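You operate a simulated robot arm through the tools that you are given. There is no shell and no other tool. Be economical: measure what you need, move in short steps, check, and stop when the job is done.

Carry out the task below with a simulated robot arm. There is one attempt and no reset: what you move stays moved.

## Task
Dust the golden and pale buns with sugar on the rack.
Fine: slide the rack mid-board first; dust till white; red sifter back; leave the brown bun. Set down upright: red sifter.

Only the result counts: the job must be done as asked and must still hold three seconds after the hand-in. Knocking over, shifting, dropping, spilling or breaking anything else fails it.

## Robot
A 6-joint arm with a two-finger parallel gripper, fixed in place. Base frame: the origin is at the foot of the arm, x ahead of it, y to its left, z up; the work surface is at about z = 0.95. Lengths are in m, angles in degrees, forces in N, time in s.
With the tool pointing down near the work surface it reaches from about 0.36 to 0.76 m from the base axis. Its first joint turns from -66.0 to 66.0 degrees. Payload 2.45 kg.
Tool frame: the origin (TCP) lies between the finger pads and is the grasp point; the fingertips stand 0.024 m ahead of it; z points along the fingers, y is the line along which they close. Largest opening 0.068 m; finger width 0.017, thickness 0.01; the body of the gripper, 0.04 by 0.07 m, starts 0.041 m behind the TCP.
Orientation is told as [roll, pitch, yaw] about the base's x, y, z axes, in that order, counted from this pose: with the fingers straight down and closing along the base's y, the tool's x points along the base's -x, its y along +y and its z along -z.

## Interface
- The arm moves only by the tool drive_tool. Its argument "moves" is a list that holds one entry, the list of rows, each a list of 7 numbers: the closure, from 0 (fully open) to 1 (shut), then the shift along the tool's x, y, z in mm, then the turn, a rotation vector about the tool's x, y, z in degrees. In form: [[[hand, x, y, z, ax, ay, az], ...]]. A call has 1 to 8 rows; each row shifts and turns the commanded pose from where the row before left it, along the tool's axes as they then stand. Each row takes 0.2 s and may step no farther than 0.05 m and 8.6 degrees from the row before; otherwise, or with a gripper value out of range, the whole call is refused. Where a pose cannot be reached the arm comes as near as it can. A force on the tool above 90 N (or 10 N above the force at the start of the call, whichever is more), or a blocked arm, ends the call early, and 0.2 s more pass. The fingers move at their own pace (about 0.108 m/s each) and stop on an object; they squeeze with about 36 N. The grip force told is the motor's: it shows also when the fingers shut on nothing. Time passes only in rows, and 0.2 s behind the last, so rows that do not move let the fingers close. It gives the time, the measured TCP pose, the force on the tool (base axes), the opening and the grip force at its end, in the units of the frame above (readings bear some noise), with the torque about the TCP (base axes, N m) and any sound that the robot's microphone picked up.
- Cameras (640 x 400 px; columns grow to the right, rows downward): "scene" is fixed at [0.1784, 0.4429, 1.4486]; the picture's right is [-0.49, -0.87, 0.00], its down [-0.62, 0.35, -0.70] and it looks along [0.61, -0.34, -0.72] (base axes); focal length 221 px, centre (320, 200). "wrist" rides on the gripper at [0.084, 0.011, -0.075] in the tool frame; the picture's right is [-0.13, 0.99, 0.00], its down [-0.60, -0.08, -0.79] and it looks along [-0.79, -0.10, 0.61] (tool axes); focal length 251 px, centre (320, 200).
- grab_frame(camera): a new picture of that camera. The clock stands still meanwhile.
- probe_pixels(camera, pixels): for up to 12 pixels [column, row] of the newest picture of that camera ("zoom" is the newest enlarged one), the place [x, y, z] in the base frame of the surface seen there, good to about 0.002 m. The clock stands still meanwhile.
- close_up(camera, box): a new picture of the part [left, top, right, bottom] of that camera's present view, enlarged. The clock stands still meanwhile.
- finish_job(): hands the job in; it is judged then, once.

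Go step by step. Measure first, check grasps and placings, and put right what went wrong. The budget is 80 turns and 38 pictures, counting those below and the enlarged ones. Unless the task says otherwise, let go and move clear before handing in, and close with one line.

The tools are called after "Emit:" by a JSON object that holds its "name" and its "arguments". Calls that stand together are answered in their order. drive_tool: Moves the arm, as the interface text tells. Its arguments: {"type":"object","properties":{"moves":{"type":"array"}},"required":["moves"]} The other tools are called the same way: grab_frame (camera) takes a picture; probe_pixels (camera, pixels) gives the place of the surface under pixels of a picture; close_up (camera, box) takes an enlarged picture of a part of a camera's view; finish_job () hands the job in.

At the start:

```text
time: 0.0
tcp_pos: [0.4096, 0.1559, 1.2605]
tool_rot: [0.0, 0.0, 0.0]
wrist_force: [-0.5, 0.1, -0.2]
wrist_torque: [-0.02, 0.02, 0.02]
grip_width: 0.0679
gripper_force: 0.0
```

scene: 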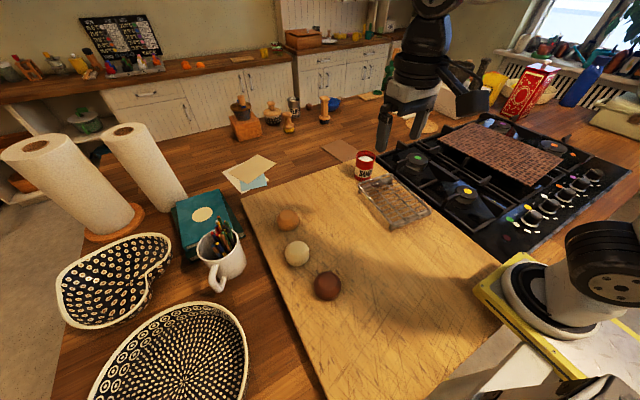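
wrist: 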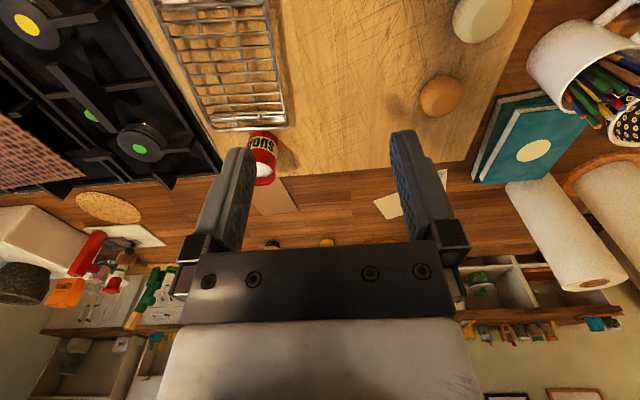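

The pictures show the rack near (395,203), the red sifter at (365,165), and buns at (288,220), (297,253) and (327,286). I'll zoom in and measure.

Emit:
{"name": "close_up", "arguments": {"camera": "scene", "box": [240, 130, 480, 310]}}

Emit:
{"name": "probe_pixels", "arguments": {"camera": "scene", "pixels": [[288, 213], [288, 228], [297, 246], [297, 264], [327, 278], [365, 157], [364, 172], [243, 198], [340, 160], [500, 265], [325, 395], [300, 320]]}}

```text
2.22 times, centred on (360, 220) of scene
```

zoom: 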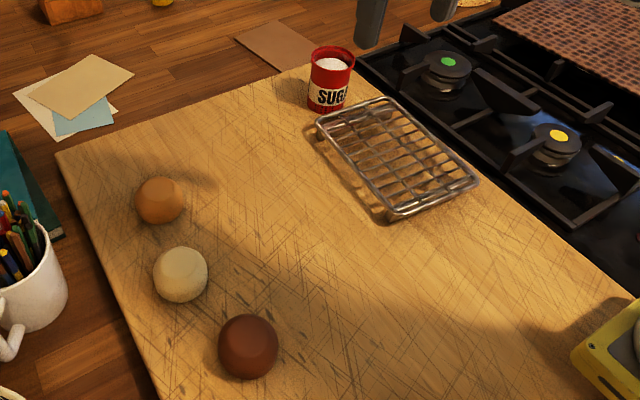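

```text
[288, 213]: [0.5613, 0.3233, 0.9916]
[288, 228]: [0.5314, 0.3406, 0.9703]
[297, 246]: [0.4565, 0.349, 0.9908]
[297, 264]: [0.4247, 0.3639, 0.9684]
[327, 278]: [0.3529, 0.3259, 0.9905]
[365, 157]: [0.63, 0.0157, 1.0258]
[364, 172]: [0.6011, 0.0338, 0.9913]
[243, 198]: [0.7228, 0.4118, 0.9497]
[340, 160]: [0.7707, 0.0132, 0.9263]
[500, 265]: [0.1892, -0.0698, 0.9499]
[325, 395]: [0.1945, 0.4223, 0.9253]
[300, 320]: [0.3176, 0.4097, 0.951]
```

The zoom shows the rack corners at (318,118), (388,100), (480,180), (395,218), and the sifter at (330,80). I'll probe those more finely.

Emit:
{"name": "probe_pixels", "arguments": {"camera": "zoom", "pixels": [[319, 122], [384, 99], [478, 182], [394, 216], [320, 140], [374, 208], [330, 48], [331, 66], [312, 62], [352, 66], [322, 107], [340, 108]]}}

Emit:
{"name": "probe_pixels", "arguments": {"camera": "zoom", "pixels": [[160, 180], [137, 202], [184, 198], [160, 222], [180, 250], [154, 274], [207, 272], [180, 300], [56, 153], [330, 70], [400, 150], [440, 158]]}}

Emit:
{"name": "close_up", "arguments": {"camera": "wrist", "box": [140, 0, 300, 200]}}

```text
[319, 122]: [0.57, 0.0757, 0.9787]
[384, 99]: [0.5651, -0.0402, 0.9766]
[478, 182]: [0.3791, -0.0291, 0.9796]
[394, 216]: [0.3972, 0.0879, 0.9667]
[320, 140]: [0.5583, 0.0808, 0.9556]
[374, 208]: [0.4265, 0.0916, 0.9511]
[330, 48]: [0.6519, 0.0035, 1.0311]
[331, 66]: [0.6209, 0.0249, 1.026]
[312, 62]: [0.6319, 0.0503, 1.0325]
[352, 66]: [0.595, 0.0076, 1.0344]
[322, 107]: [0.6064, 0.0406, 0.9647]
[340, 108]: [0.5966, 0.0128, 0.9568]
```

```text
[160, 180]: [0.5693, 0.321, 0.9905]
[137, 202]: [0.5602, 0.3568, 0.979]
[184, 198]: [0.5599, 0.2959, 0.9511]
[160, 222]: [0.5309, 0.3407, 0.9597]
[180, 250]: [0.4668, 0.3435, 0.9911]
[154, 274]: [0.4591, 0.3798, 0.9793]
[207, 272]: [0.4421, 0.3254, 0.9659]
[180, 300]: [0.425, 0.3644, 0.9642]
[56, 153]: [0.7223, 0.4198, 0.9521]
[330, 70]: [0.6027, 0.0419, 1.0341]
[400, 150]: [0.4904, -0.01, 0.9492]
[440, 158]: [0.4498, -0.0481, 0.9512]
```

```text
2.00 times, centred on (220, 100) of wrist
```

zoom: 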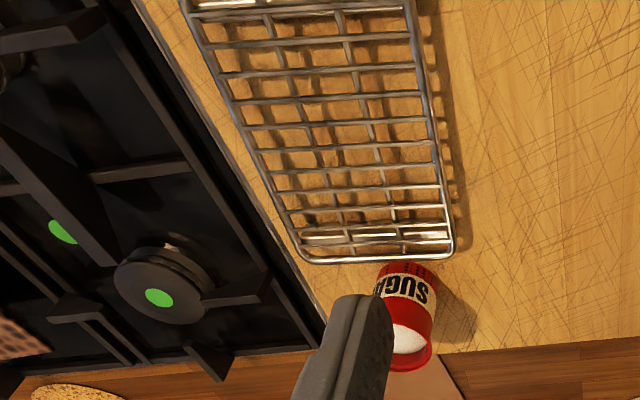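

Rack centre is about (0.475,0.025), top z≈0.978. I'll now get the board's outline and the rest of the rack rim.

Emit:
{"name": "grab_frame", "arguments": {"camera": "scene"}}

Emit:
{"name": "probe_pixels", "arguments": {"camera": "scene", "pixels": [[246, 196], [300, 178], [345, 163], [370, 170], [450, 225], [480, 248], [497, 264], [495, 275], [480, 330], [440, 375], [400, 395], [335, 395]]}}

Emit:
{"name": "probe_pixels", "arguments": {"camera": "scene", "pixels": [[415, 180], [440, 190], [460, 200], [480, 225], [430, 375], [460, 350], [498, 300], [500, 315], [420, 195], [425, 206], [380, 226], [405, 222]]}}

```text
33 pictures are left
```

scene: 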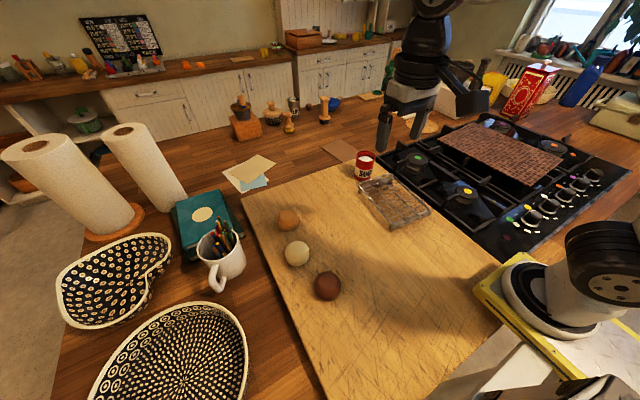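

```text
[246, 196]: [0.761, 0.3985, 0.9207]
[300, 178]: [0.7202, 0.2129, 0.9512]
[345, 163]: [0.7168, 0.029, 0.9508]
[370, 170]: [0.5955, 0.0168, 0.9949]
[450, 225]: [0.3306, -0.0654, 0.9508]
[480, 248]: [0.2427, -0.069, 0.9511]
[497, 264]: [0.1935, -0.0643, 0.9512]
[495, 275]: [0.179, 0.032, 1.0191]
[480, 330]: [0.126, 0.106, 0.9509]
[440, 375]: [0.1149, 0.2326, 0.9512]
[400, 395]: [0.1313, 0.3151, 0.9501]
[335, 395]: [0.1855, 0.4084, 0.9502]
```

```text
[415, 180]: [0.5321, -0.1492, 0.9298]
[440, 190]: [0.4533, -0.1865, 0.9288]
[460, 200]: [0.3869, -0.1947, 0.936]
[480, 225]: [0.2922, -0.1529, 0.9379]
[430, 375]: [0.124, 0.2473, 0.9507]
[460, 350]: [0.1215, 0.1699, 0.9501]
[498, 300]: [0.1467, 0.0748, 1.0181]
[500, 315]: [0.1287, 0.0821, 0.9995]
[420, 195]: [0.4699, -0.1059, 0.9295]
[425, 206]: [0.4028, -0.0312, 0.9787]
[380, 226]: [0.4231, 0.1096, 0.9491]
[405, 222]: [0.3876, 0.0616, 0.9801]
```

The board spans x≈0.115–0.72, y≈-0.075–0.415, so its middle is near (0.42,0.17). I'll push the rack +y with open fingers from its stove side: first go above (0.475,-0.065) and turn the tool 90°.

Emit:
{"name": "drive_tool", "arguments": {"moves": [[[0, -13, -44.2, 10, 0, 0, 0], [0, -13, -44.2, 10, 0, 0, 0], [0, -13, -44.2, 10, 0, 0, 0], [0, -13, -44.2, 10, 0, 0, 0], [0, -13, -44.2, 10, 0, 0, 0], [0, 0, 0, 10, 0, 0, -8.4], [0, 0, 0, 10, 0, 0, -8.4], [0, 0, 0, 10, 0, 0, -8.4]]]}}

Emit:
{"name": "drive_tool", "arguments": {"moves": [[[0, 0, 0, 10, 0, 0, -8.1], [0, 0, 0, 10, 0, 0, -8.1], [0, 0, 0, 10, 0, 0, -8.1], [0, 0, 0, 10, 0, 0, -8.1], [0, 0, 0, 10, 0, 0, -8.1], [0, 0, 0, 10, 0, 0, -8.1], [0, 0, 0, 10, 0, 0, -8.1], [0, 0, 0, 10, 0, 0, -8.1]]]}}

```text
time: 1.8
tcp_pos: [0.4723, -0.0651, 1.1805]
tool_rot: [-0.1, 0.0, 25.3]
wrist_force: [0.6, 0.8, 0.3]
wrist_torque: [0.0, -0.01, 0.0]
grip_width: 0.0677
gripper_force: 0.0
```

```text
time: 3.6
tcp_pos: [0.4721, -0.0637, 1.1004]
tool_rot: [-0.1, -0.1, 90.1]
wrist_force: [0.3, 0.7, -0.6]
wrist_torque: [-0.01, 0.03, -0.03]
grip_width: 0.0682
gripper_force: 0.1
```

The tool is at (0.472,-0.064,1.100), yaw 90. I'll look before going down.

Emit:
{"name": "grab_frame", "arguments": {"camera": "wrist"}}

Emit:
{"name": "close_up", "arguments": {"camera": "scene", "box": [320, 120, 480, 240]}}

```text
32 pictures are left
```

wrist: 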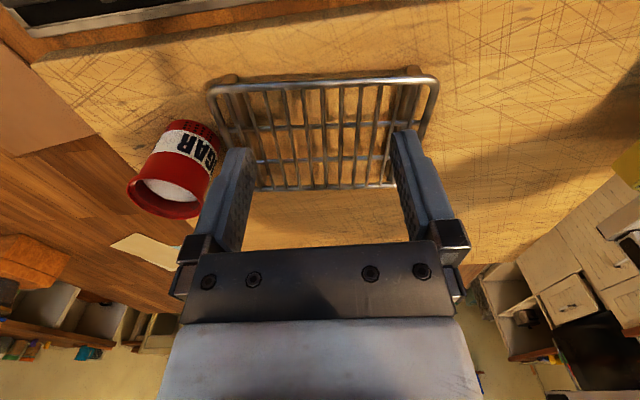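

```text
3.33 times, centred on (400, 180) of scene
```

zoom: 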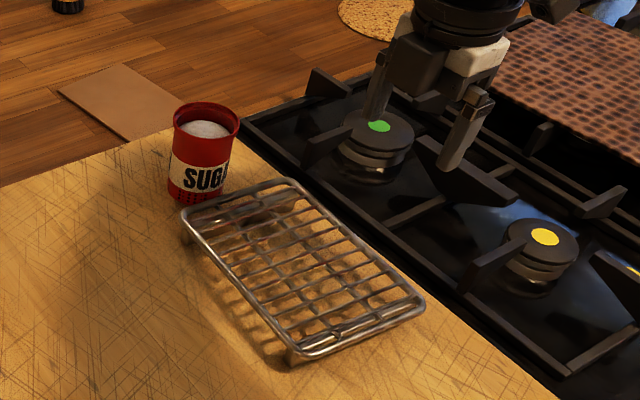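

I'll probe the wrist view for the rack rim, sifter and the stove grate near the descent spot.

Emit:
{"name": "probe_pixels", "arguments": {"camera": "wrist", "pixels": [[212, 88], [320, 80], [432, 80], [390, 187], [270, 190], [330, 187], [428, 120], [222, 125], [150, 180], [165, 215], [200, 215], [190, 30]]}}

Emit:
{"name": "probe_pixels", "arguments": {"camera": "zoom", "pixels": [[186, 212], [240, 192], [290, 182], [350, 235], [400, 280], [422, 300], [360, 335], [295, 352], [240, 290], [210, 247], [390, 325], [350, 280]]}}

Emit:
{"name": "probe_pixels", "arguments": {"camera": "zoom", "pixels": [[335, 200], [430, 290], [290, 165], [320, 150], [420, 150], [470, 275], [500, 200], [270, 110], [250, 140], [375, 120], [420, 240], [330, 185]]}}

```text
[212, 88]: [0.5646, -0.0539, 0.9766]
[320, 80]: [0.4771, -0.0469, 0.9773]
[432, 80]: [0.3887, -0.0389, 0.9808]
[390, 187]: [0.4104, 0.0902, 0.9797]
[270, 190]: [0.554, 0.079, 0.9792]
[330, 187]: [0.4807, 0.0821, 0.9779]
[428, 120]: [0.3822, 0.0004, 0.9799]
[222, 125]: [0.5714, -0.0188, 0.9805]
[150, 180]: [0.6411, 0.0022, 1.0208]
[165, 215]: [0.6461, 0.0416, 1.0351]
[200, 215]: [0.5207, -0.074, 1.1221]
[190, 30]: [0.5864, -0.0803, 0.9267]
```

```text
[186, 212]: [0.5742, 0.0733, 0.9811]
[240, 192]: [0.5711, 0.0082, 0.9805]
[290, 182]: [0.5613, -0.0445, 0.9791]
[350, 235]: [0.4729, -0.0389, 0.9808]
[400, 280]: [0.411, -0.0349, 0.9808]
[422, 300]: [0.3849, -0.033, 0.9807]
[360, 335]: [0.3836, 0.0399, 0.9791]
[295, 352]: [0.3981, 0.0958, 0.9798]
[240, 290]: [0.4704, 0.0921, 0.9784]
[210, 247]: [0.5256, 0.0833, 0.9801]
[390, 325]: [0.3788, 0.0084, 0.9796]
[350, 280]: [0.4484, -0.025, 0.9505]
```

```text
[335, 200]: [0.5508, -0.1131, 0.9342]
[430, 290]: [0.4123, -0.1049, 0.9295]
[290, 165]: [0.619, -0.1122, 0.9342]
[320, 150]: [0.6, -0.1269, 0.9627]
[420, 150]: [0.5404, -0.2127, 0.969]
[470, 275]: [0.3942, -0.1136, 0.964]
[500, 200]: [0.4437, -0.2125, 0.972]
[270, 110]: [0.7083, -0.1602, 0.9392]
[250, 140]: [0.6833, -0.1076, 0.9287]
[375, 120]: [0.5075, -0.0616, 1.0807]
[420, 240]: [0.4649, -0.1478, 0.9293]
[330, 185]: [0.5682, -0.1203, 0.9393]
```

The rack's stove-side rim runs from (0.567,-0.050) to (0.385,-0.036) at z≈0.979. I'll descend just outside it with the tips at z≈0.96.

Emit:
{"name": "drive_tool", "arguments": {"moves": [[[0, 1, 0, 30, 0, 0, 0], [0, 1, 0, 30, 0, 0, 0], [0, 1, 0, 30, 0, 0, 0], [0, 1, 0, 20, 0, 0, 0], [0, 0, 0, 7, 0, 0, 0]]]}}

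Emit:
{"name": "drive_tool", "arguments": {"moves": [[[0, -10, 0, 0, 0, 0, 0], [0, -10, 0, 0, 0, 0, 0], [0, -14, 0, 0, 0, 0, 0], [0, -14, 0, 0, 0, 0, 0], [0, -14, 0, 0, 0, 0, 0], [0, -14, 0, 0, 0, 0, 0]]]}}

Emit:
{"name": "grab_frame", "arguments": {"camera": "wrist"}}

```text
time: 4.8
tcp_pos: [0.4742, -0.0687, 0.9833]
tool_rot: [0.0, 0.1, 90.0]
wrist_force: [-0.4, 0.6, -0.2]
wrist_torque: [0.03, 0.01, 0.04]
grip_width: 0.0677
gripper_force: 0.0
```

```text
time: 6.2
tcp_pos: [0.4742, 0.008, 0.9837]
tool_rot: [0.0, 0.0, 90.0]
wrist_force: [-0.2, -1.6, 1.1]
wrist_torque: [-0.02, 0.02, -0.01]
grip_width: 0.068
gripper_force: 0.2
```

```text
30 pictures are left
```

wrist: 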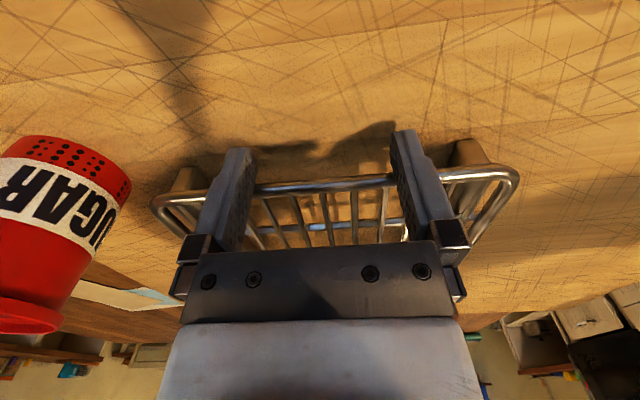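

The rack slides cleanly with the fingers (rim at y≈0.0165). I'll push about 92 mm more so its centre comes to y≈0.17.

Emit:
{"name": "drive_tool", "arguments": {"moves": [[[0, -14, 0, 0, 0, 0, 0], [0, -14, 0, 0, 0, 0, 0], [0, -14, 0, 0, 0, 0, 0], [0, -14, 0, 0, 0, 0, 0], [0, -14, 0, 0, 0, 0, 0], [0, -12, 0, 0, 0, 0, 0], [0, -8, 0, 0, 0, 0, 0]]]}}

Emit:
{"name": "drive_tool", "arguments": {"moves": [[[0, 10, 0, 0, 0, 0, 0], [0, 15, 0, -40, 0, 0, 0], [0, 0, 0, -45, 0, 0, 0], [0, 0, 0, -45, 0, 0, 0]]]}}

Emit:
{"name": "close_up", "arguments": {"camera": "scene", "box": [240, 130, 480, 310]}}

```text
time: 7.8
tcp_pos: [0.4735, 0.0979, 0.9845]
tool_rot: [0.1, -0.1, 90.0]
wrist_force: [-0.3, -1.7, 2.9]
wrist_torque: [-0.01, 0.02, 0.01]
grip_width: 0.0683
gripper_force: 0.1
```

```text
time: 8.8
tcp_pos: [0.4736, 0.0721, 1.1142]
tool_rot: [0.0, 0.0, 90.0]
wrist_force: [-0.5, 0.7, -0.1]
wrist_torque: [-0.03, 0.0, -0.02]
grip_width: 0.0679
gripper_force: 0.0
```

```text
2.22 times, centred on (360, 220) of scene
```

zoom: 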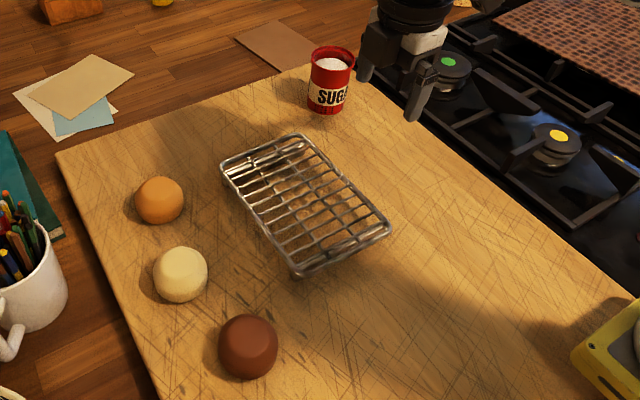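

Emit:
{"name": "probe_pixels", "arguments": {"camera": "zoom", "pixels": [[224, 166], [300, 136], [388, 224], [300, 270], [340, 176], [258, 217], [345, 247], [262, 150], [160, 178], [160, 222], [180, 248], [181, 300]]}}

```text
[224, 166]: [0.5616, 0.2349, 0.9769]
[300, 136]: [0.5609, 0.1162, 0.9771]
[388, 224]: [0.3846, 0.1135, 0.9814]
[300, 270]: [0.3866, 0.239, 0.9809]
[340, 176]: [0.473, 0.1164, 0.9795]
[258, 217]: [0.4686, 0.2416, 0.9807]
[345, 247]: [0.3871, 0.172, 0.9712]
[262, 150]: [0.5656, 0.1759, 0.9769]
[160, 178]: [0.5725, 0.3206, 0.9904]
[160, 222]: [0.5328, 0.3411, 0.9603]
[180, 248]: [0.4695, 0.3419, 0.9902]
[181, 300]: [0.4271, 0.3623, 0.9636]
```

The rack is now square at centre (0.474,0.177), y is right but it sits about 5 cm beyond the board's mid in x. I'll nudge it toward me from its far short side: move above (0.592,0.177) and turn back to yaw 0.

Emit:
{"name": "drive_tool", "arguments": {"moves": [[[0, -26.2, -29.6, 0, 0, 0, 0], [0, -26.2, -29.6, 0, 0, 0, 0], [0, -26.2, -29.6, 0, 0, 0, 0], [0, -26.2, -29.6, 0, 0, 0, 0], [0, 0, 0, 0, 0, 0, 8.2], [0, 0, 0, 0, 0, 0, 8.2], [0, 0, 0, 0, 0, 0, 8.2], [0, 0, 0, 0, 0, 0, 8.2]]]}}

Emit:
{"name": "drive_tool", "arguments": {"moves": [[[0, 0, 0, 0, 0, 0, 8.2], [0, 0, 0, 0, 0, 0, 8.2], [0, 0, 0, 0, 0, 0, 8.2], [0, 0, 0, 0, 0, 0, 8.2], [0, 0, 0, 0, 0, 0, 8.2], [0, 0, 0, 0, 0, 0, 8.2], [0, 0, 0, 0, 0, 0, 8.0]]]}}

```text
time: 10.6
tcp_pos: [0.5918, 0.1767, 1.1134]
tool_rot: [0.1, 0.0, 57.2]
wrist_force: [-0.4, -0.3, 0.9]
wrist_torque: [0.01, 0.0, -0.01]
grip_width: 0.0681
gripper_force: 0.1
```

```text
time: 12.2
tcp_pos: [0.5921, 0.1774, 1.1131]
tool_rot: [0.0, 0.0, -0.3]
wrist_force: [0.0, 0.0, 0.4]
wrist_torque: [-0.05, 0.02, 0.0]
grip_width: 0.0679
gripper_force: 0.0
```

At (0.592,0.177). I'll descend, push about 46 mm in -x (≈30 mm of contact), back off and rise.

Emit:
{"name": "drive_tool", "arguments": {"moves": [[[0, 0, 0, 40, 0, 0, 0], [0, 0, 0, 40, 0, 0, 0], [0, 0, 0, 35, 0, 0, 0], [0, 0, 0, 14, 0, 0, 0], [0, 10, 0, 0, 0, 0, 0], [0, 12, 0, 0, 0, 0, 0], [0, 12, 0, 0, 0, 0, 0], [0, 12, 0, 0, 0, 0, 0]]]}}

Emit:
{"name": "drive_tool", "arguments": {"moves": [[[0, -10, 0, 0, 0, 0, 0], [0, -15, 0, -40, 0, 0, 0], [0, 0, 0, -45, 0, 0, 0]]]}}

Emit:
{"name": "close_up", "arguments": {"camera": "scene", "box": [240, 130, 480, 310]}}

Emit:
{"name": "probe_pixels", "arguments": {"camera": "zoom", "pixels": [[160, 178], [160, 222], [180, 248], [181, 300], [330, 48], [312, 62]]}}

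```text
time: 14.0
tcp_pos: [0.5464, 0.1757, 0.9854]
tool_rot: [0.1, 0.0, 0.1]
wrist_force: [1.6, -1.7, 0.9]
wrist_torque: [-0.02, 0.05, 0.06]
grip_width: 0.0679
gripper_force: 0.0
```

```text
time: 14.8
tcp_pos: [0.57, 0.1762, 1.0711]
tool_rot: [0.0, 0.1, 0.0]
wrist_force: [0.5, 1.3, 0.2]
wrist_torque: [-0.05, 0.0, 0.03]
grip_width: 0.068
gripper_force: 0.1
```

```text
2.22 times, centred on (360, 220) of scene
```

zoom: 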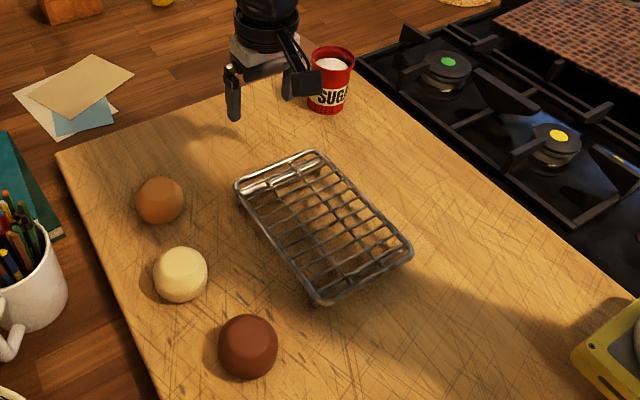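

```text
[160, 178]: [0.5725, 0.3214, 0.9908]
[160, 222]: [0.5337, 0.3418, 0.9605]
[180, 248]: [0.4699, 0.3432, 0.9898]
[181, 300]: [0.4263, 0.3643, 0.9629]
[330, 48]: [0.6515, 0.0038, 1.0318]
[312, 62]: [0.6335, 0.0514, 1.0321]
```

The rack is mid-board now. Next, hover over the golden bun and look with the wrist camera.

Emit:
{"name": "drive_tool", "arguments": {"moves": [[[0, 5, 38, 0, 0, 0, 0], [0, 5, 38, 0, 0, 0, 0], [0, 5, 38, 0, 0, 0, 0], [0, 5, 38, 0, 0, 0, 0]]]}}

Emit:
{"name": "grab_frame", "arguments": {"camera": "wrist"}}

```text
time: 15.8
tcp_pos: [0.5502, 0.3288, 1.0699]
tool_rot: [0.0, 0.0, 0.0]
wrist_force: [-0.1, 0.5, 0.2]
wrist_torque: [0.01, -0.01, -0.02]
grip_width: 0.0679
gripper_force: 0.1
```

```text
27 pictures are left
```

wrist: 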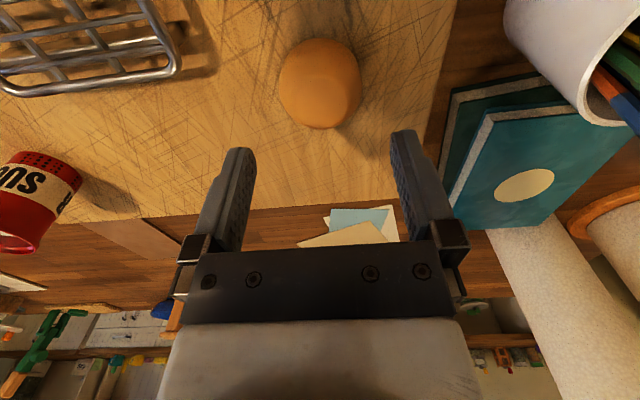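

Emit:
{"name": "probe_pixels", "arguments": {"camera": "wrist", "pixels": [[320, 40], [320, 60], [320, 85], [320, 105], [320, 125], [281, 80], [359, 82], [300, 110], [345, 110], [290, 60], [350, 60], [320, 115]]}}

```text
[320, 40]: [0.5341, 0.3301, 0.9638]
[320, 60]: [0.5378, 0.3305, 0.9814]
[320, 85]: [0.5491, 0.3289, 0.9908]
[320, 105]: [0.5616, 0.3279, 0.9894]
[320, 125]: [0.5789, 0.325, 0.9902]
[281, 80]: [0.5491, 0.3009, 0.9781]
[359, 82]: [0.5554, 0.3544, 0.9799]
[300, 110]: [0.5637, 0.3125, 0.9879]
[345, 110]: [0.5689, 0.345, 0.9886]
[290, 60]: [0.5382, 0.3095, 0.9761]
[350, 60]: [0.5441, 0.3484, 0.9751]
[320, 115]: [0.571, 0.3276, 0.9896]
```

The golden bun centre is (0.557,0.328), about 0.055 wide, top z 0.991. I'll descend and grasp with tips at z≈0.955.

Emit:
{"name": "drive_tool", "arguments": {"moves": [[[0, -7, -1, 30, 0, 0, 0], [0, 0, 0, 30, 0, 0, 0], [0, 0, 0, 25, 0, 0, 0], [0, 0, 0, 6, 0, 0, 0], [0.5, 0, 0, 0, 0, 0, 0], [0.5, 0, 0, 0, 0, 0, 0], [0.5, 0, 0, 0, 0, 0, 0]]]}}

```text
time: 17.4
tcp_pos: [0.5589, 0.3272, 0.9788]
tool_rot: [0.0, 0.1, -0.1]
wrist_force: [-0.2, 0.4, -0.9]
wrist_torque: [0.02, 0.03, -0.02]
grip_width: 0.0584
gripper_force: 36.1
```

Gripped at 0.058 m. Lift and carry over the rack's far half (0.485,0.177).

Emit:
{"name": "drive_tool", "arguments": {"moves": [[[0.5, 0, 0, -35, 0, 0, 0], [0.5, 0, 0, -35, 0, 0, 0], [0.5, 18.5, -37.5, 0, 0, 0, 0], [0.5, 18.5, -37.5, 0, 0, 0, 0], [0.5, 18.5, -37.5, 0, 0, 0, 0], [0.5, 18.5, -37.5, 0, 0, 0, 0], [0.5, 0, 0, 0, 0, 0, 0]]]}}

Emit:
{"name": "grab_frame", "arguments": {"camera": "wrist"}}

Emit:
{"name": "probe_pixels", "arguments": {"camera": "wrist", "pixels": [[320, 60], [200, 60], [430, 60]]}}

```text
time: 19.0
tcp_pos: [0.4836, 0.1767, 1.0492]
tool_rot: [0.0, 0.0, 0.0]
wrist_force: [0.8, -0.5, -0.2]
wrist_torque: [-0.01, -0.02, 0.0]
grip_width: 0.0585
gripper_force: 35.9
```

```text
26 pictures are left
```

wrist: 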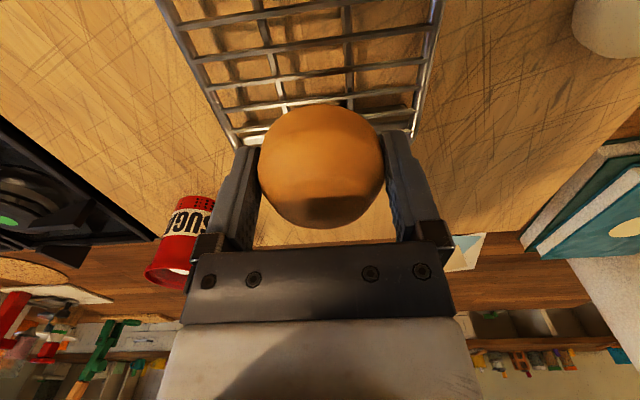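

```text
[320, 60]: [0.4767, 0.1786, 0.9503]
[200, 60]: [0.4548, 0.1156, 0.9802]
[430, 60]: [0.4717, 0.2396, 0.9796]
```

The bun is centred over the rack (rims at y 0.115 and 0.240). Lower it onto the wires and release.

Emit:
{"name": "drive_tool", "arguments": {"moves": [[[0.5, 0, 0, 20, 0, 0, 0], [0.5, 0, 0, 14, 0, 0, 0], [0.5, 0, 0, 4, 0, 0, 0], [0.5, 0, 0, 1.5, 0, 0, 0]]]}}

```text
time: 20.0
tcp_pos: [0.4847, 0.1783, 1.0092]
tool_rot: [-0.1, 0.0, 0.0]
wrist_force: [1.5, -0.1, -0.9]
wrist_torque: [-0.02, -0.01, -0.02]
grip_width: 0.0585
gripper_force: 36.0
```

Emit:
{"name": "drive_tool", "arguments": {"moves": [[[0.5, 0, 0, 1, 0, 0, 0], [0.5, 0, 0, 0, 0, 0, 0]]]}}

```text
time: 20.6
tcp_pos: [0.4829, 0.178, 1.0076]
tool_rot: [0.0, 0.2, 0.1]
wrist_force: [-1.5, -0.1, 1.6]
wrist_torque: [-0.03, 0.07, -0.04]
grip_width: 0.0585
gripper_force: 36.1
```

Emit:
{"name": "drive_tool", "arguments": {"moves": [[[0.5, 0, 0, 1, 0, 0, 0], [0.5, 0, 0, 0, 0, 0, 0]]]}}

```text
time: 21.2
tcp_pos: [0.4834, 0.1771, 1.0093]
tool_rot: [-0.1, -0.1, 0.2]
wrist_force: [-6.7, -1.4, 16.7]
wrist_torque: [-0.13, 0.14, 0.02]
grip_width: 0.0584
gripper_force: 35.6
```

Now 16.7 N upward: it rests on the wires. Ease up 1 mm, release and rise.

Emit:
{"name": "drive_tool", "arguments": {"moves": [[[0.5, 0, 0, -1.2, 0, 0, 0], [0.3, 0, 0, 0, 0, 0, 0], [0, 0, 0, 0, 0, 0, 0], [0, 0, 0, 0, 0, 0, 0], [0, 0, 0, -25, 0, 0, 0], [0, 0, 0, -35, 0, 0, 0]]]}}

Emit:
{"name": "close_up", "arguments": {"camera": "scene", "box": [240, 130, 480, 310]}}

```text
time: 22.6
tcp_pos: [0.4843, 0.1774, 1.0692]
tool_rot: [0.1, 0.2, 0.1]
wrist_force: [-0.9, 0.3, -0.2]
wrist_torque: [0.03, -0.03, 0.02]
grip_width: 0.0682
gripper_force: 0.1
```

```text
2.22 times, centred on (360, 220) of scene
```

zoom: 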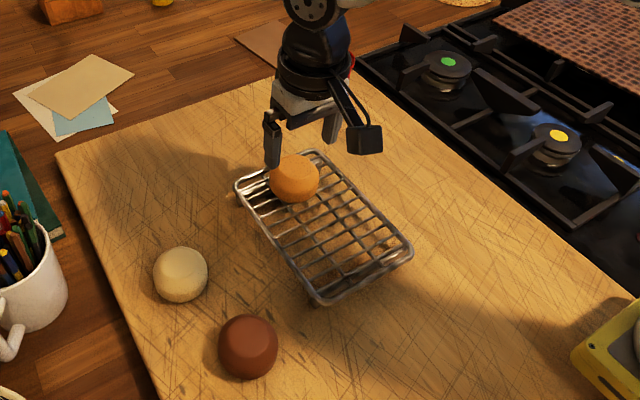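

Golden bun rests on the rack. Now hover over the pale bun, about (0.452,0.350).

Emit:
{"name": "drive_tool", "arguments": {"moves": [[[0, 8, 43, 0, 0, 0, 0], [0, 8, 43, 0, 0, 0, 0], [0, 8, 43, 0, 0, 0, 0], [0, 8, 43.6, 0, 0, 0, 0]]]}}

Emit:
{"name": "grab_frame", "arguments": {"camera": "wrist"}}

Emit:
{"name": "probe_pixels", "arguments": {"camera": "wrist", "pixels": [[320, 40], [320, 60], [320, 85], [320, 105], [320, 125], [281, 80], [359, 82], [285, 80], [355, 82], [290, 60], [350, 60], [320, 115]]}}

```text
time: 23.6
tcp_pos: [0.4518, 0.3501, 1.0694]
tool_rot: [0.0, 0.1, 0.0]
wrist_force: [-0.1, 0.7, -0.3]
wrist_torque: [-0.05, 0.02, 0.02]
grip_width: 0.0678
gripper_force: 0.2
```

```text
24 pictures are left
```

wrist: 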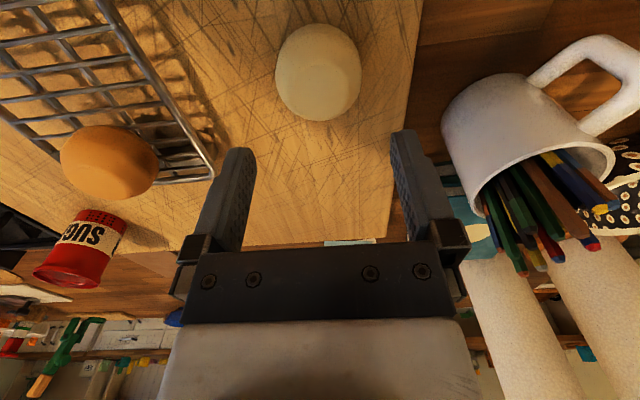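

```text
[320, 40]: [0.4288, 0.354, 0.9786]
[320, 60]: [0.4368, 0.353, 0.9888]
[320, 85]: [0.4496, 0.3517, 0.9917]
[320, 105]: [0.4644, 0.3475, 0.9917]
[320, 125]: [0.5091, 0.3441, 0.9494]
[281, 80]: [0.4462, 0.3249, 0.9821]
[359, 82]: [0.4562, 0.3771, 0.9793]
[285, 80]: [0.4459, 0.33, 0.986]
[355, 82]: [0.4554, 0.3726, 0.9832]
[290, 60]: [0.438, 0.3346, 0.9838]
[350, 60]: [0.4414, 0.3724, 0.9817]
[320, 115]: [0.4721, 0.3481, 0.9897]
```

Pale bun centre is about (0.451,0.351). Check the mug's clearance before descending.

Emit:
{"name": "probe_pixels", "arguments": {"camera": "wrist", "pixels": [[446, 120], [480, 200], [540, 85], [470, 130]]}}

Emit:
{"name": "drive_tool", "arguments": {"moves": [[[0, 0, 0.5, 30, 0, 0, 0]]]}}

```text
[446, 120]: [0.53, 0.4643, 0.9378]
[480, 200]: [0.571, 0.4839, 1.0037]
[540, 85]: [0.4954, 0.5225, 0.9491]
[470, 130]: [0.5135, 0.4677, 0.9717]
```

```text
time: 24.0
tcp_pos: [0.4528, 0.3519, 1.0381]
tool_rot: [0.0, 0.0, 0.0]
wrist_force: [0.7, -0.5, -0.5]
wrist_torque: [0.0, -0.01, 0.0]
grip_width: 0.068
gripper_force: 0.0
```

The mug is beyond y 0.46, so it is clear. Descend and grasp.

Emit:
{"name": "drive_tool", "arguments": {"moves": [[[0, 1, 0, 30, 0, 0, 0], [0, 0, 0, 24, 0, 0, 0], [0, 0, 0, 6, 0, 0, 0], [0.5, 0, 0, 0, 0, 0, 0], [0.5, 0, 0, 0, 0, 0, 0], [0.5, 0, 0, 0, 0, 0, 0]]]}}

```text
time: 25.4
tcp_pos: [0.4519, 0.351, 0.9791]
tool_rot: [0.0, 0.0, 0.1]
wrist_force: [-1.0, 0.2, 1.2]
wrist_torque: [0.05, 0.03, 0.0]
grip_width: 0.0581
gripper_force: 36.0
```

Gripped. Lift and carry to the rack's near half (0.402,0.178).

Emit:
{"name": "drive_tool", "arguments": {"moves": [[[0.5, 0, 0, -37, 0, 0, 0], [0.5, 0, 0, -38, 0, 0, 0], [0.5, 12.5, -43.2, 0, 0, 0, 0], [0.5, 12.5, -43.2, 0, 0, 0, 0], [0.5, 12.5, -43.2, 0, 0, 0, 0], [0.5, 12.5, -43.2, 0, 0, 0, 0], [0.5, 0, 0, 20, 0, 0, 0], [0.5, 0, 0, 15, 0, 0, 0]]]}}

Emit:
{"name": "drive_tool", "arguments": {"moves": [[[0.5, 0, 0, 8, 0, 0, 0], [0.5, 0, 0, 2, 0, 0, 0], [0.5, 0, 0, 1, 0, 0, 0]]]}}

```text
time: 27.2
tcp_pos: [0.3999, 0.1783, 1.0179]
tool_rot: [0.1, 0.0, 0.0]
wrist_force: [-0.4, 0.1, -0.5]
wrist_torque: [0.01, -0.01, 0.03]
grip_width: 0.0581
gripper_force: 36.4
```

```text
time: 28.0
tcp_pos: [0.4009, 0.1786, 1.0096]
tool_rot: [0.0, -0.1, 0.0]
wrist_force: [-6.1, -4.7, 26.9]
wrist_torque: [-0.14, 0.07, 0.0]
grip_width: 0.0579
gripper_force: 36.2
```

Firm contact (27 N). Ease up 1.5 mm, release and rise.

Emit:
{"name": "drive_tool", "arguments": {"moves": [[[0.5, 0, 0, -1.7, 0, 0, 0], [0.3, 0, 0, 0, 0, 0, 0], [0, 0, 0, 0, 0, 0, 0], [0, 0, 0, 0, 0, 0, 0], [0, 0, 0, -30, 0, 0, 0], [0, 0, 0, -40, 0, 0, 0], [0, 0, 0, -40, 0, 0, 0]]]}}

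Emit:
{"name": "close_up", "arguments": {"camera": "scene", "box": [240, 130, 480, 310]}}

Emit:
{"name": "probe_pixels", "arguments": {"camera": "zoom", "pixels": [[294, 170], [336, 230], [238, 184], [410, 245], [320, 300], [331, 62], [313, 64], [352, 66], [331, 48], [331, 72], [323, 110], [335, 113]]}}

```text
time: 29.6
tcp_pos: [0.4016, 0.177, 1.12]
tool_rot: [0.0, 0.0, 0.0]
wrist_force: [-0.4, -0.8, 1.1]
wrist_torque: [0.0, -0.04, 0.04]
grip_width: 0.0681
gripper_force: 0.1
```

```text
2.22 times, centred on (360, 220) of scene
```

zoom: 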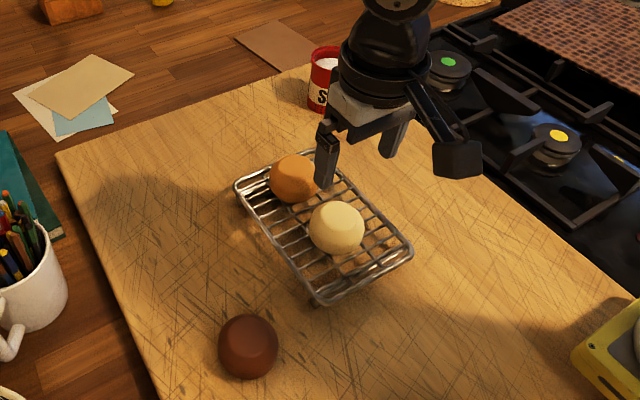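

```text
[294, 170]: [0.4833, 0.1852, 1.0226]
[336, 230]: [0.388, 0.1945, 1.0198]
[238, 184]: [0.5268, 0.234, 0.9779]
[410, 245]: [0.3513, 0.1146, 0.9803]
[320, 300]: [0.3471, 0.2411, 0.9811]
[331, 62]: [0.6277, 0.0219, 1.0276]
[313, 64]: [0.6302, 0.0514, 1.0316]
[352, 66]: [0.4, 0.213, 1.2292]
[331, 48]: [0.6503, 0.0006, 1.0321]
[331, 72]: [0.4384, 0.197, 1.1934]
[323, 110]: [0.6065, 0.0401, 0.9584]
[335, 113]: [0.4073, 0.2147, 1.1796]
```

Both buns sit on the rack. Now to the sifter: hover over (0.622,0.026) and inspect it.

Emit:
{"name": "drive_tool", "arguments": {"moves": [[[0, -30, -25, -5, 0, 0, 0], [0, -30, -25, -5, 0, 0, 0], [0, -30, -25, -5, 0, 0, 0], [0, -30, -25, -5, 0, 0, 0], [0, -30, -25, -5, 0, 0, 0], [0, -30, -26, -5, 0, 0, 0]]]}}

Emit:
{"name": "grab_frame", "arguments": {"camera": "wrist"}}

```text
time: 31.0
tcp_pos: [0.5811, 0.0257, 1.1505]
tool_rot: [0.0, 0.1, 0.0]
wrist_force: [0.3, -0.2, -0.3]
wrist_torque: [0.02, 0.01, 0.0]
grip_width: 0.068
gripper_force: 0.1
```

```text
22 pictures are left
```

wrist: 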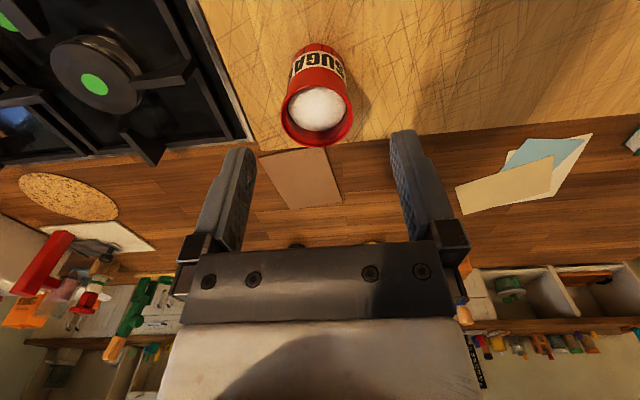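

Emit:
{"name": "close_up", "arguments": {"camera": "wrist", "box": [260, 30, 380, 160]}}

Emit:
{"name": "probe_pixels", "arguments": {"camera": "wrist", "pixels": [[282, 112], [352, 108], [318, 144], [318, 88], [318, 105], [318, 120], [318, 48], [298, 60], [342, 60], [285, 100], [318, 74], [350, 98]]}}

```text
3.08 times, centred on (320, 95) of wrist
```

zoom: 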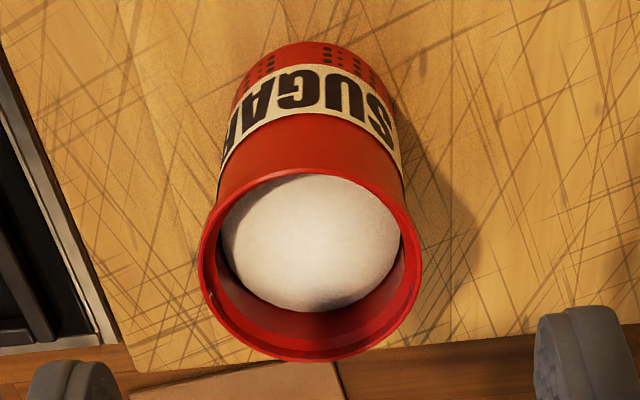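

```text
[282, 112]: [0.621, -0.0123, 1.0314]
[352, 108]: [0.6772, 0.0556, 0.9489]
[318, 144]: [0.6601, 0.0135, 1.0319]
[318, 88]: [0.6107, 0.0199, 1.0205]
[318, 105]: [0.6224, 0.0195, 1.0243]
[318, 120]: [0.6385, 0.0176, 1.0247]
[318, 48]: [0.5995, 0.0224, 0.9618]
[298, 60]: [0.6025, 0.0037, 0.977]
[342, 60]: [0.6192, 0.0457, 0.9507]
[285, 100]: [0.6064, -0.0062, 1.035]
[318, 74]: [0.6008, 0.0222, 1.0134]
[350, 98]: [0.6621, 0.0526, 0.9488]
```

The sifter is an open cup with sugar inside and holes low down; its rim is about 0.064 wide, so I need its centre accurately. Probe the rim edges in the zoom.

Emit:
{"name": "probe_pixels", "arguments": {"camera": "zoom", "pixels": [[203, 262], [207, 250], [206, 285], [418, 262], [416, 245], [419, 275], [310, 356], [250, 340], [370, 345], [226, 170], [396, 165], [310, 172]]}}

```text
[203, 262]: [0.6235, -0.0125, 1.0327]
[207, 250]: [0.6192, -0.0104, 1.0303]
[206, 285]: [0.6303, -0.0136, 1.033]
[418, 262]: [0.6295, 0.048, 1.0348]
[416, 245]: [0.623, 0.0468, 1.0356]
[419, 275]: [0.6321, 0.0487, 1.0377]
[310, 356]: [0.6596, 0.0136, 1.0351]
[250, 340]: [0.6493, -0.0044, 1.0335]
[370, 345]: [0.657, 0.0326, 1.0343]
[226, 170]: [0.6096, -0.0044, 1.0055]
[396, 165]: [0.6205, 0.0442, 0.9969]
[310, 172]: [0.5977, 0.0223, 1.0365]
```

Rim centre is (0.629,0.018), diameter ≈0.062. Move above it with tips just over the rim and check the alignment.

Emit:
{"name": "drive_tool", "arguments": {"moves": [[[0, -24, -3.8, 0, 0, 0, 0], [0, -24, -3.9, 0, 0, 0, 0], [0, 0, 0, 35, 0, 0, 0], [0, 0, 0, 35, 0, 0, 0], [0, 0, 0, 8, 0, 0, 0]]]}}

Emit:
{"name": "grab_frame", "arguments": {"camera": "wrist"}}

```text
time: 32.2
tcp_pos: [0.6293, 0.0197, 1.0723]
tool_rot: [0.0, 0.0, 0.0]
wrist_force: [0.7, 0.2, 0.2]
wrist_torque: [0.03, -0.02, 0.0]
grip_width: 0.0678
gripper_force: 0.0
```

```text
20 pictures are left
```

wrist: 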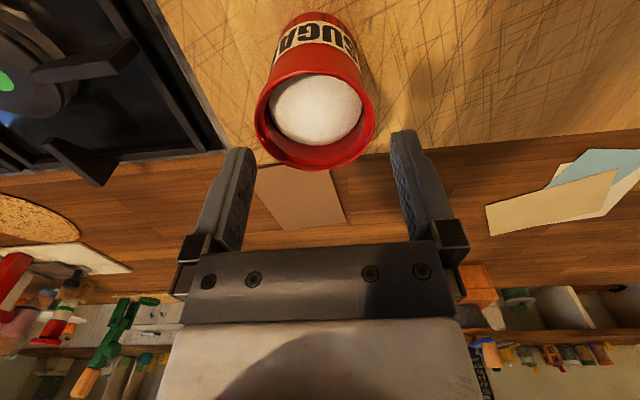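

Emit:
{"name": "probe_pixels", "arguments": {"camera": "wrist", "pixels": [[256, 118], [257, 130], [373, 112], [374, 122], [314, 169], [290, 164], [340, 165], [312, 76], [240, 152], [405, 136], [280, 155], [265, 145]]}}

```text
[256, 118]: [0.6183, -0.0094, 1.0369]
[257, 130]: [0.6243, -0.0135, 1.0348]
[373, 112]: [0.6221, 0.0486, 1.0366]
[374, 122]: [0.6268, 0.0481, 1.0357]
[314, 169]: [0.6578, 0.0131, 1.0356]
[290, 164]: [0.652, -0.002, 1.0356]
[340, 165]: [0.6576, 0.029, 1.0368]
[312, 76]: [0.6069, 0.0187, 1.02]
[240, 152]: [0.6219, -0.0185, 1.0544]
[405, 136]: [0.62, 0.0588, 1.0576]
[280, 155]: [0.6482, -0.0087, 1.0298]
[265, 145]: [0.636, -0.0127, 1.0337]
```

Rim is centred at y≈0.0175 while the fingers centre at ≈0.0195. Shift -2 mm and descend slowly around the rim.

Emit:
{"name": "drive_tool", "arguments": {"moves": [[[0, 0, -2, 0, 0, 0, 0], [0, 0, 0, 10, 0, 0, 0], [0, 0, 0, 10, 0, 0, 0], [0, 0, 0, 10, 0, 0, 0], [0, 0, 0, 10, 0, 0, 0], [0, 0, 0, 10, 0, 0, 0], [0, 0, 0, 8, 0, 0, 0]]]}}

```text
time: 33.8
tcp_pos: [0.6282, 0.016, 1.0126]
tool_rot: [-0.1, -0.1, 0.0]
wrist_force: [-0.6, -0.7, 0.5]
wrist_torque: [-0.03, 0.03, -0.01]
grip_width: 0.0679
gripper_force: 0.0
```

No contact on the way down. Close and check the grip.

Emit:
{"name": "drive_tool", "arguments": {"moves": [[[0.3, 0, 0, 0, 0, 0, 0], [0.6, 0, 0, 0, 0, 0, 0], [0.6, 0, 0, 0, 0, 0, 0]]]}}

Emit:
{"name": "grab_frame", "arguments": {"camera": "wrist"}}

```text
time: 34.6
tcp_pos: [0.6286, 0.0174, 1.0142]
tool_rot: [0.0, -0.1, 0.0]
wrist_force: [-0.2, -0.6, -0.1]
wrist_torque: [-0.03, -0.03, 0.02]
grip_width: 0.0616
gripper_force: 36.1
```

```text
19 pictures are left
```

wrist: 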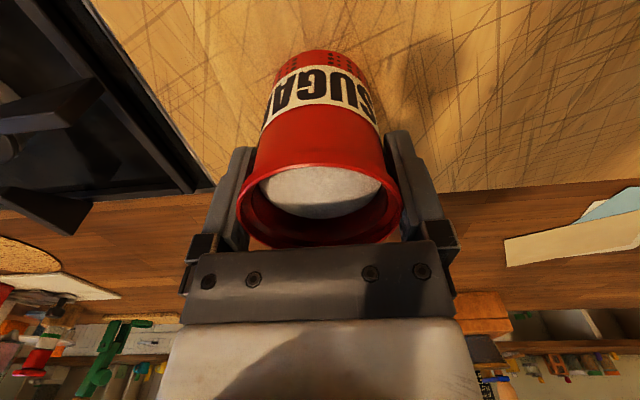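

Gripped on the rim at 0.0616 m. Lift gently and check.

Emit:
{"name": "drive_tool", "arguments": {"moves": [[[0.6, 0, 0, -10, 0, 0, 0], [0.6, 0, 0, -20, 0, 0, 0], [0.6, 0, 0, -25, 0, 0, 0], [0.6, 0, 0, -30, 0, 0, 0], [0.6, 0, 0, -25, 0, 0, 0], [0.6, 0, 0, 0, 0, 0, 0]]]}}

Emit:
{"name": "close_up", "arguments": {"camera": "scene", "box": [300, 80, 460, 200]}}

```text
time: 36.0
tcp_pos: [0.6289, 0.0178, 1.124]
tool_rot: [0.0, -0.1, 0.0]
wrist_force: [-0.3, 0.5, -2.0]
wrist_torque: [0.02, -0.01, -0.01]
grip_width: 0.0618
gripper_force: 36.0
```

```text
3.33 times, centred on (380, 140) of scene
```

zoom: 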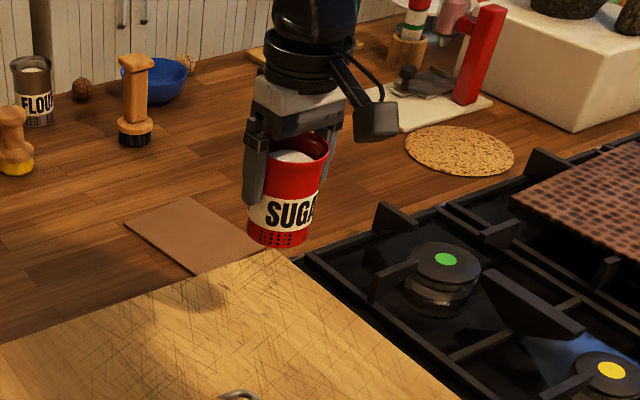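

Held upright, nothing falling. Carry it smoothly over the golden bun at (0.483,0.178).

Emit:
{"name": "drive_tool", "arguments": {"moves": [[[0.6, 12, 13, 0, 0, 0, 0], [0.6, 24, 26, 0, 0, 0, 0], [0.6, 25, 28, 0, 0, 0, 0], [0.6, 25, 28, 0, 0, 0, 0], [0.6, 24, 26, 0, 0, 0, 0], [0.6, 22, 24, 0, 0, 0, 0], [0.6, 14, 15, 0, 0, 0, 0], [0.6, 0, 0, 12, 0, 0, 0]]]}}

Emit:
{"name": "close_up", "arguments": {"camera": "scene", "box": [280, 130, 440, 250]}}

```text
time: 37.8
tcp_pos: [0.4815, 0.1785, 1.1104]
tool_rot: [0.0, 0.0, 0.0]
wrist_force: [-0.6, -0.2, -1.9]
wrist_torque: [-0.02, 0.0, 0.01]
grip_width: 0.0619
gripper_force: 36.1
```

```text
3.33 times, centred on (360, 190) of scene
```

zoom: 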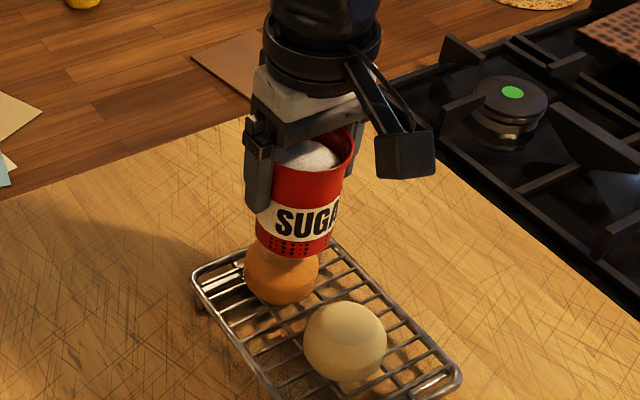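

The sifter is over the golden bun with no sugar falling at rest. Shake sideways gently, ±8 mm, and look.

Emit:
{"name": "drive_tool", "arguments": {"moves": [[[0.6, 0, 8, 0, 0, 0, 0], [0.6, 0, -16, 0, 0, 0, 0], [0.6, 0, 16, 0, 0, 0, 0], [0.6, 0, -16, 0, 0, 0, 0], [0.6, 0, 16, 0, 0, 0, 0], [0.6, 0, -8, 0, 0, 0, 0]]]}}

Emit:
{"name": "close_up", "arguments": {"camera": "scene", "box": [280, 130, 440, 250]}}

```text
time: 39.2
tcp_pos: [0.4827, 0.1767, 1.1123]
tool_rot: [-0.1, 0.2, -0.1]
wrist_force: [0.4, -0.5, -1.1]
wrist_torque: [-0.03, -0.02, 0.03]
grip_width: 0.0617
gripper_force: 35.7
```

```text
3.33 times, centred on (360, 190) of scene
```

zoom: 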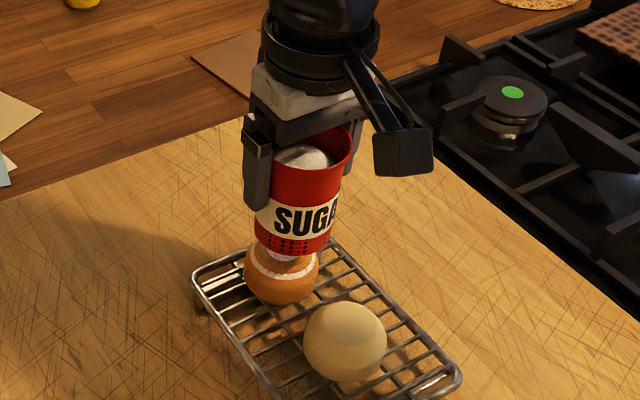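

It works: a white ring now shows on the golden bun and the sugar level dropped. One more bout of shaking, then look.

Emit:
{"name": "drive_tool", "arguments": {"moves": [[[0.6, 0, 8, 0, 0, 0, 0], [0.6, 0, -16, 0, 0, 0, 0], [0.6, 0, 16, 0, 0, 0, 0], [0.6, 0, -16, 0, 0, 0, 0], [0.6, 0, 16, 0, 0, 0, 0], [0.6, 0, -8, 0, 0, 0, 0]]]}}

Emit:
{"name": "close_up", "arguments": {"camera": "scene", "box": [300, 140, 420, 230]}}

```text
time: 40.6
tcp_pos: [0.4833, 0.176, 1.1115]
tool_rot: [-0.1, 0.0, 0.0]
wrist_force: [0.0, 0.3, -0.7]
wrist_torque: [-0.03, 0.04, -0.01]
grip_width: 0.0617
gripper_force: 35.6
```

```text
4.44 times, centred on (360, 185) of scene
```

zoom: 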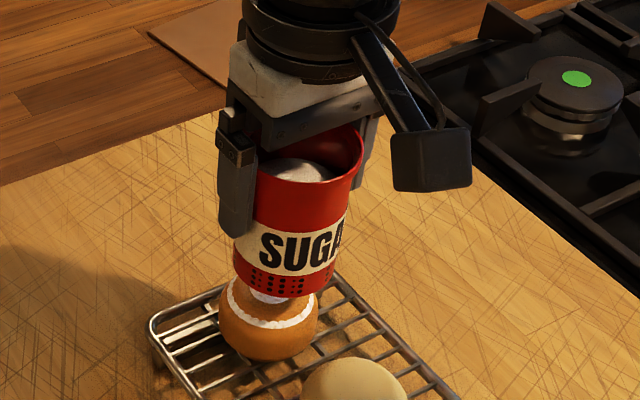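

Move slowly along to the pale bun (0.400,0.178) so the golden bun's top comes into view.

Emit:
{"name": "drive_tool", "arguments": {"moves": [[[0.6, 6, 0, 0, 0, 0, 0], [0.6, 12, 0, 0, 0, 0, 0], [0.6, 14, 0, 0, 0, 0, 0], [0.6, 14, 0, 0, 0, 0, 0], [0.6, 14, 0, 0, 0, 0, 0], [0.6, 12, 0, 0, 0, 0, 0], [0.6, 7, 0, 0, 0, 0, 0], [0.6, 4, 1, 0, 0, 0, 0]]]}}

Emit:
{"name": "close_up", "arguments": {"camera": "scene", "box": [300, 150, 440, 255]}}

```text
time: 42.4
tcp_pos: [0.3995, 0.1784, 1.1117]
tool_rot: [0.0, 0.0, 0.0]
wrist_force: [-0.6, 0.0, -1.6]
wrist_torque: [0.05, -0.02, 0.0]
grip_width: 0.0617
gripper_force: 35.5
```

```text
3.81 times, centred on (370, 202) of scene
```

zoom: 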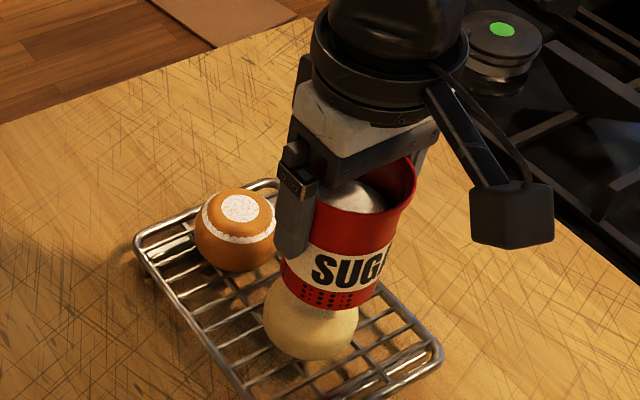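

Golden has a white ring and a nearly white top, though still speckled. I'll dust the pale bun with two bouts and then compare.

Emit:
{"name": "drive_tool", "arguments": {"moves": [[[0.6, 0, 8, 0, 0, 0, 0], [0.6, 0, -16, 0, 0, 0, 0], [0.6, 0, 16, 0, 0, 0, 0], [0.6, 0, -16, 0, 0, 0, 0], [0.6, 0, 16, 0, 0, 0, 0], [0.6, 0, -8, 0, 0, 0, 0]]]}}

Emit:
{"name": "drive_tool", "arguments": {"moves": [[[0.6, 0, 8, 0, 0, 0, 0], [0.6, 0, -16, 0, 0, 0, 0], [0.6, 0, 16, 0, 0, 0, 0], [0.6, 0, -16, 0, 0, 0, 0], [0.6, 0, 16, 0, 0, 0, 0], [0.6, 0, -16, 0, 0, 0, 0], [0.6, 0, 16, 0, 0, 0, 0], [0.6, 0, -8, 0, 0, 0, 0]]]}}

Emit:
{"name": "drive_tool", "arguments": {"moves": [[[0.6, -6, 0, 0, 0, 0, 0], [0.6, -12, 0, 0, 0, 0, 0], [0.6, -14, 0, 0, 0, 0, 0], [0.6, -14, 0, 0, 0, 0, 0], [0.6, -14, 0, 0, 0, 0, 0], [0.6, -12, 0, 0, 0, 0, 0], [0.6, -7, 0, 0, 0, 0, 0], [0.6, -4, -1, 0, 0, 0, 0]]]}}

Emit:
{"name": "close_up", "arguments": {"camera": "scene", "box": [300, 150, 440, 255]}}

```text
time: 43.8
tcp_pos: [0.4007, 0.1784, 1.1117]
tool_rot: [0.0, 0.0, 0.0]
wrist_force: [0.2, 1.1, -1.4]
wrist_torque: [-0.01, -0.02, -0.02]
grip_width: 0.0616
gripper_force: 35.8
```

```text
time: 45.6
tcp_pos: [0.3993, 0.1768, 1.1123]
tool_rot: [0.0, 0.1, -0.1]
wrist_force: [-0.7, 1.1, -1.3]
wrist_torque: [0.01, 0.0, -0.02]
grip_width: 0.0619
gripper_force: 36.2
```

```text
time: 47.4
tcp_pos: [0.4842, 0.1769, 1.1114]
tool_rot: [-0.1, 0.0, 0.0]
wrist_force: [0.2, 0.1, -1.4]
wrist_torque: [0.01, 0.03, -0.02]
grip_width: 0.0618
gripper_force: 36.4
```

```text
3.81 times, centred on (370, 202) of scene
```

zoom: 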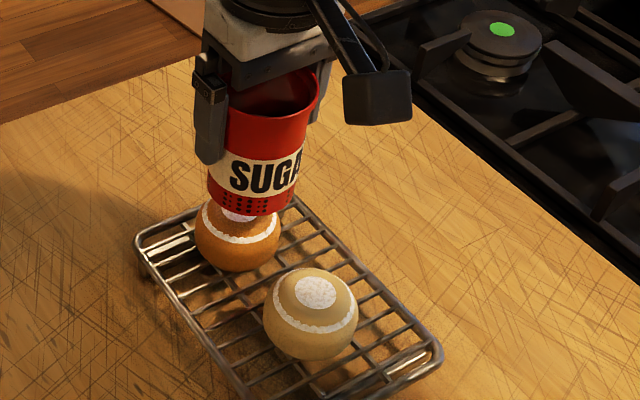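

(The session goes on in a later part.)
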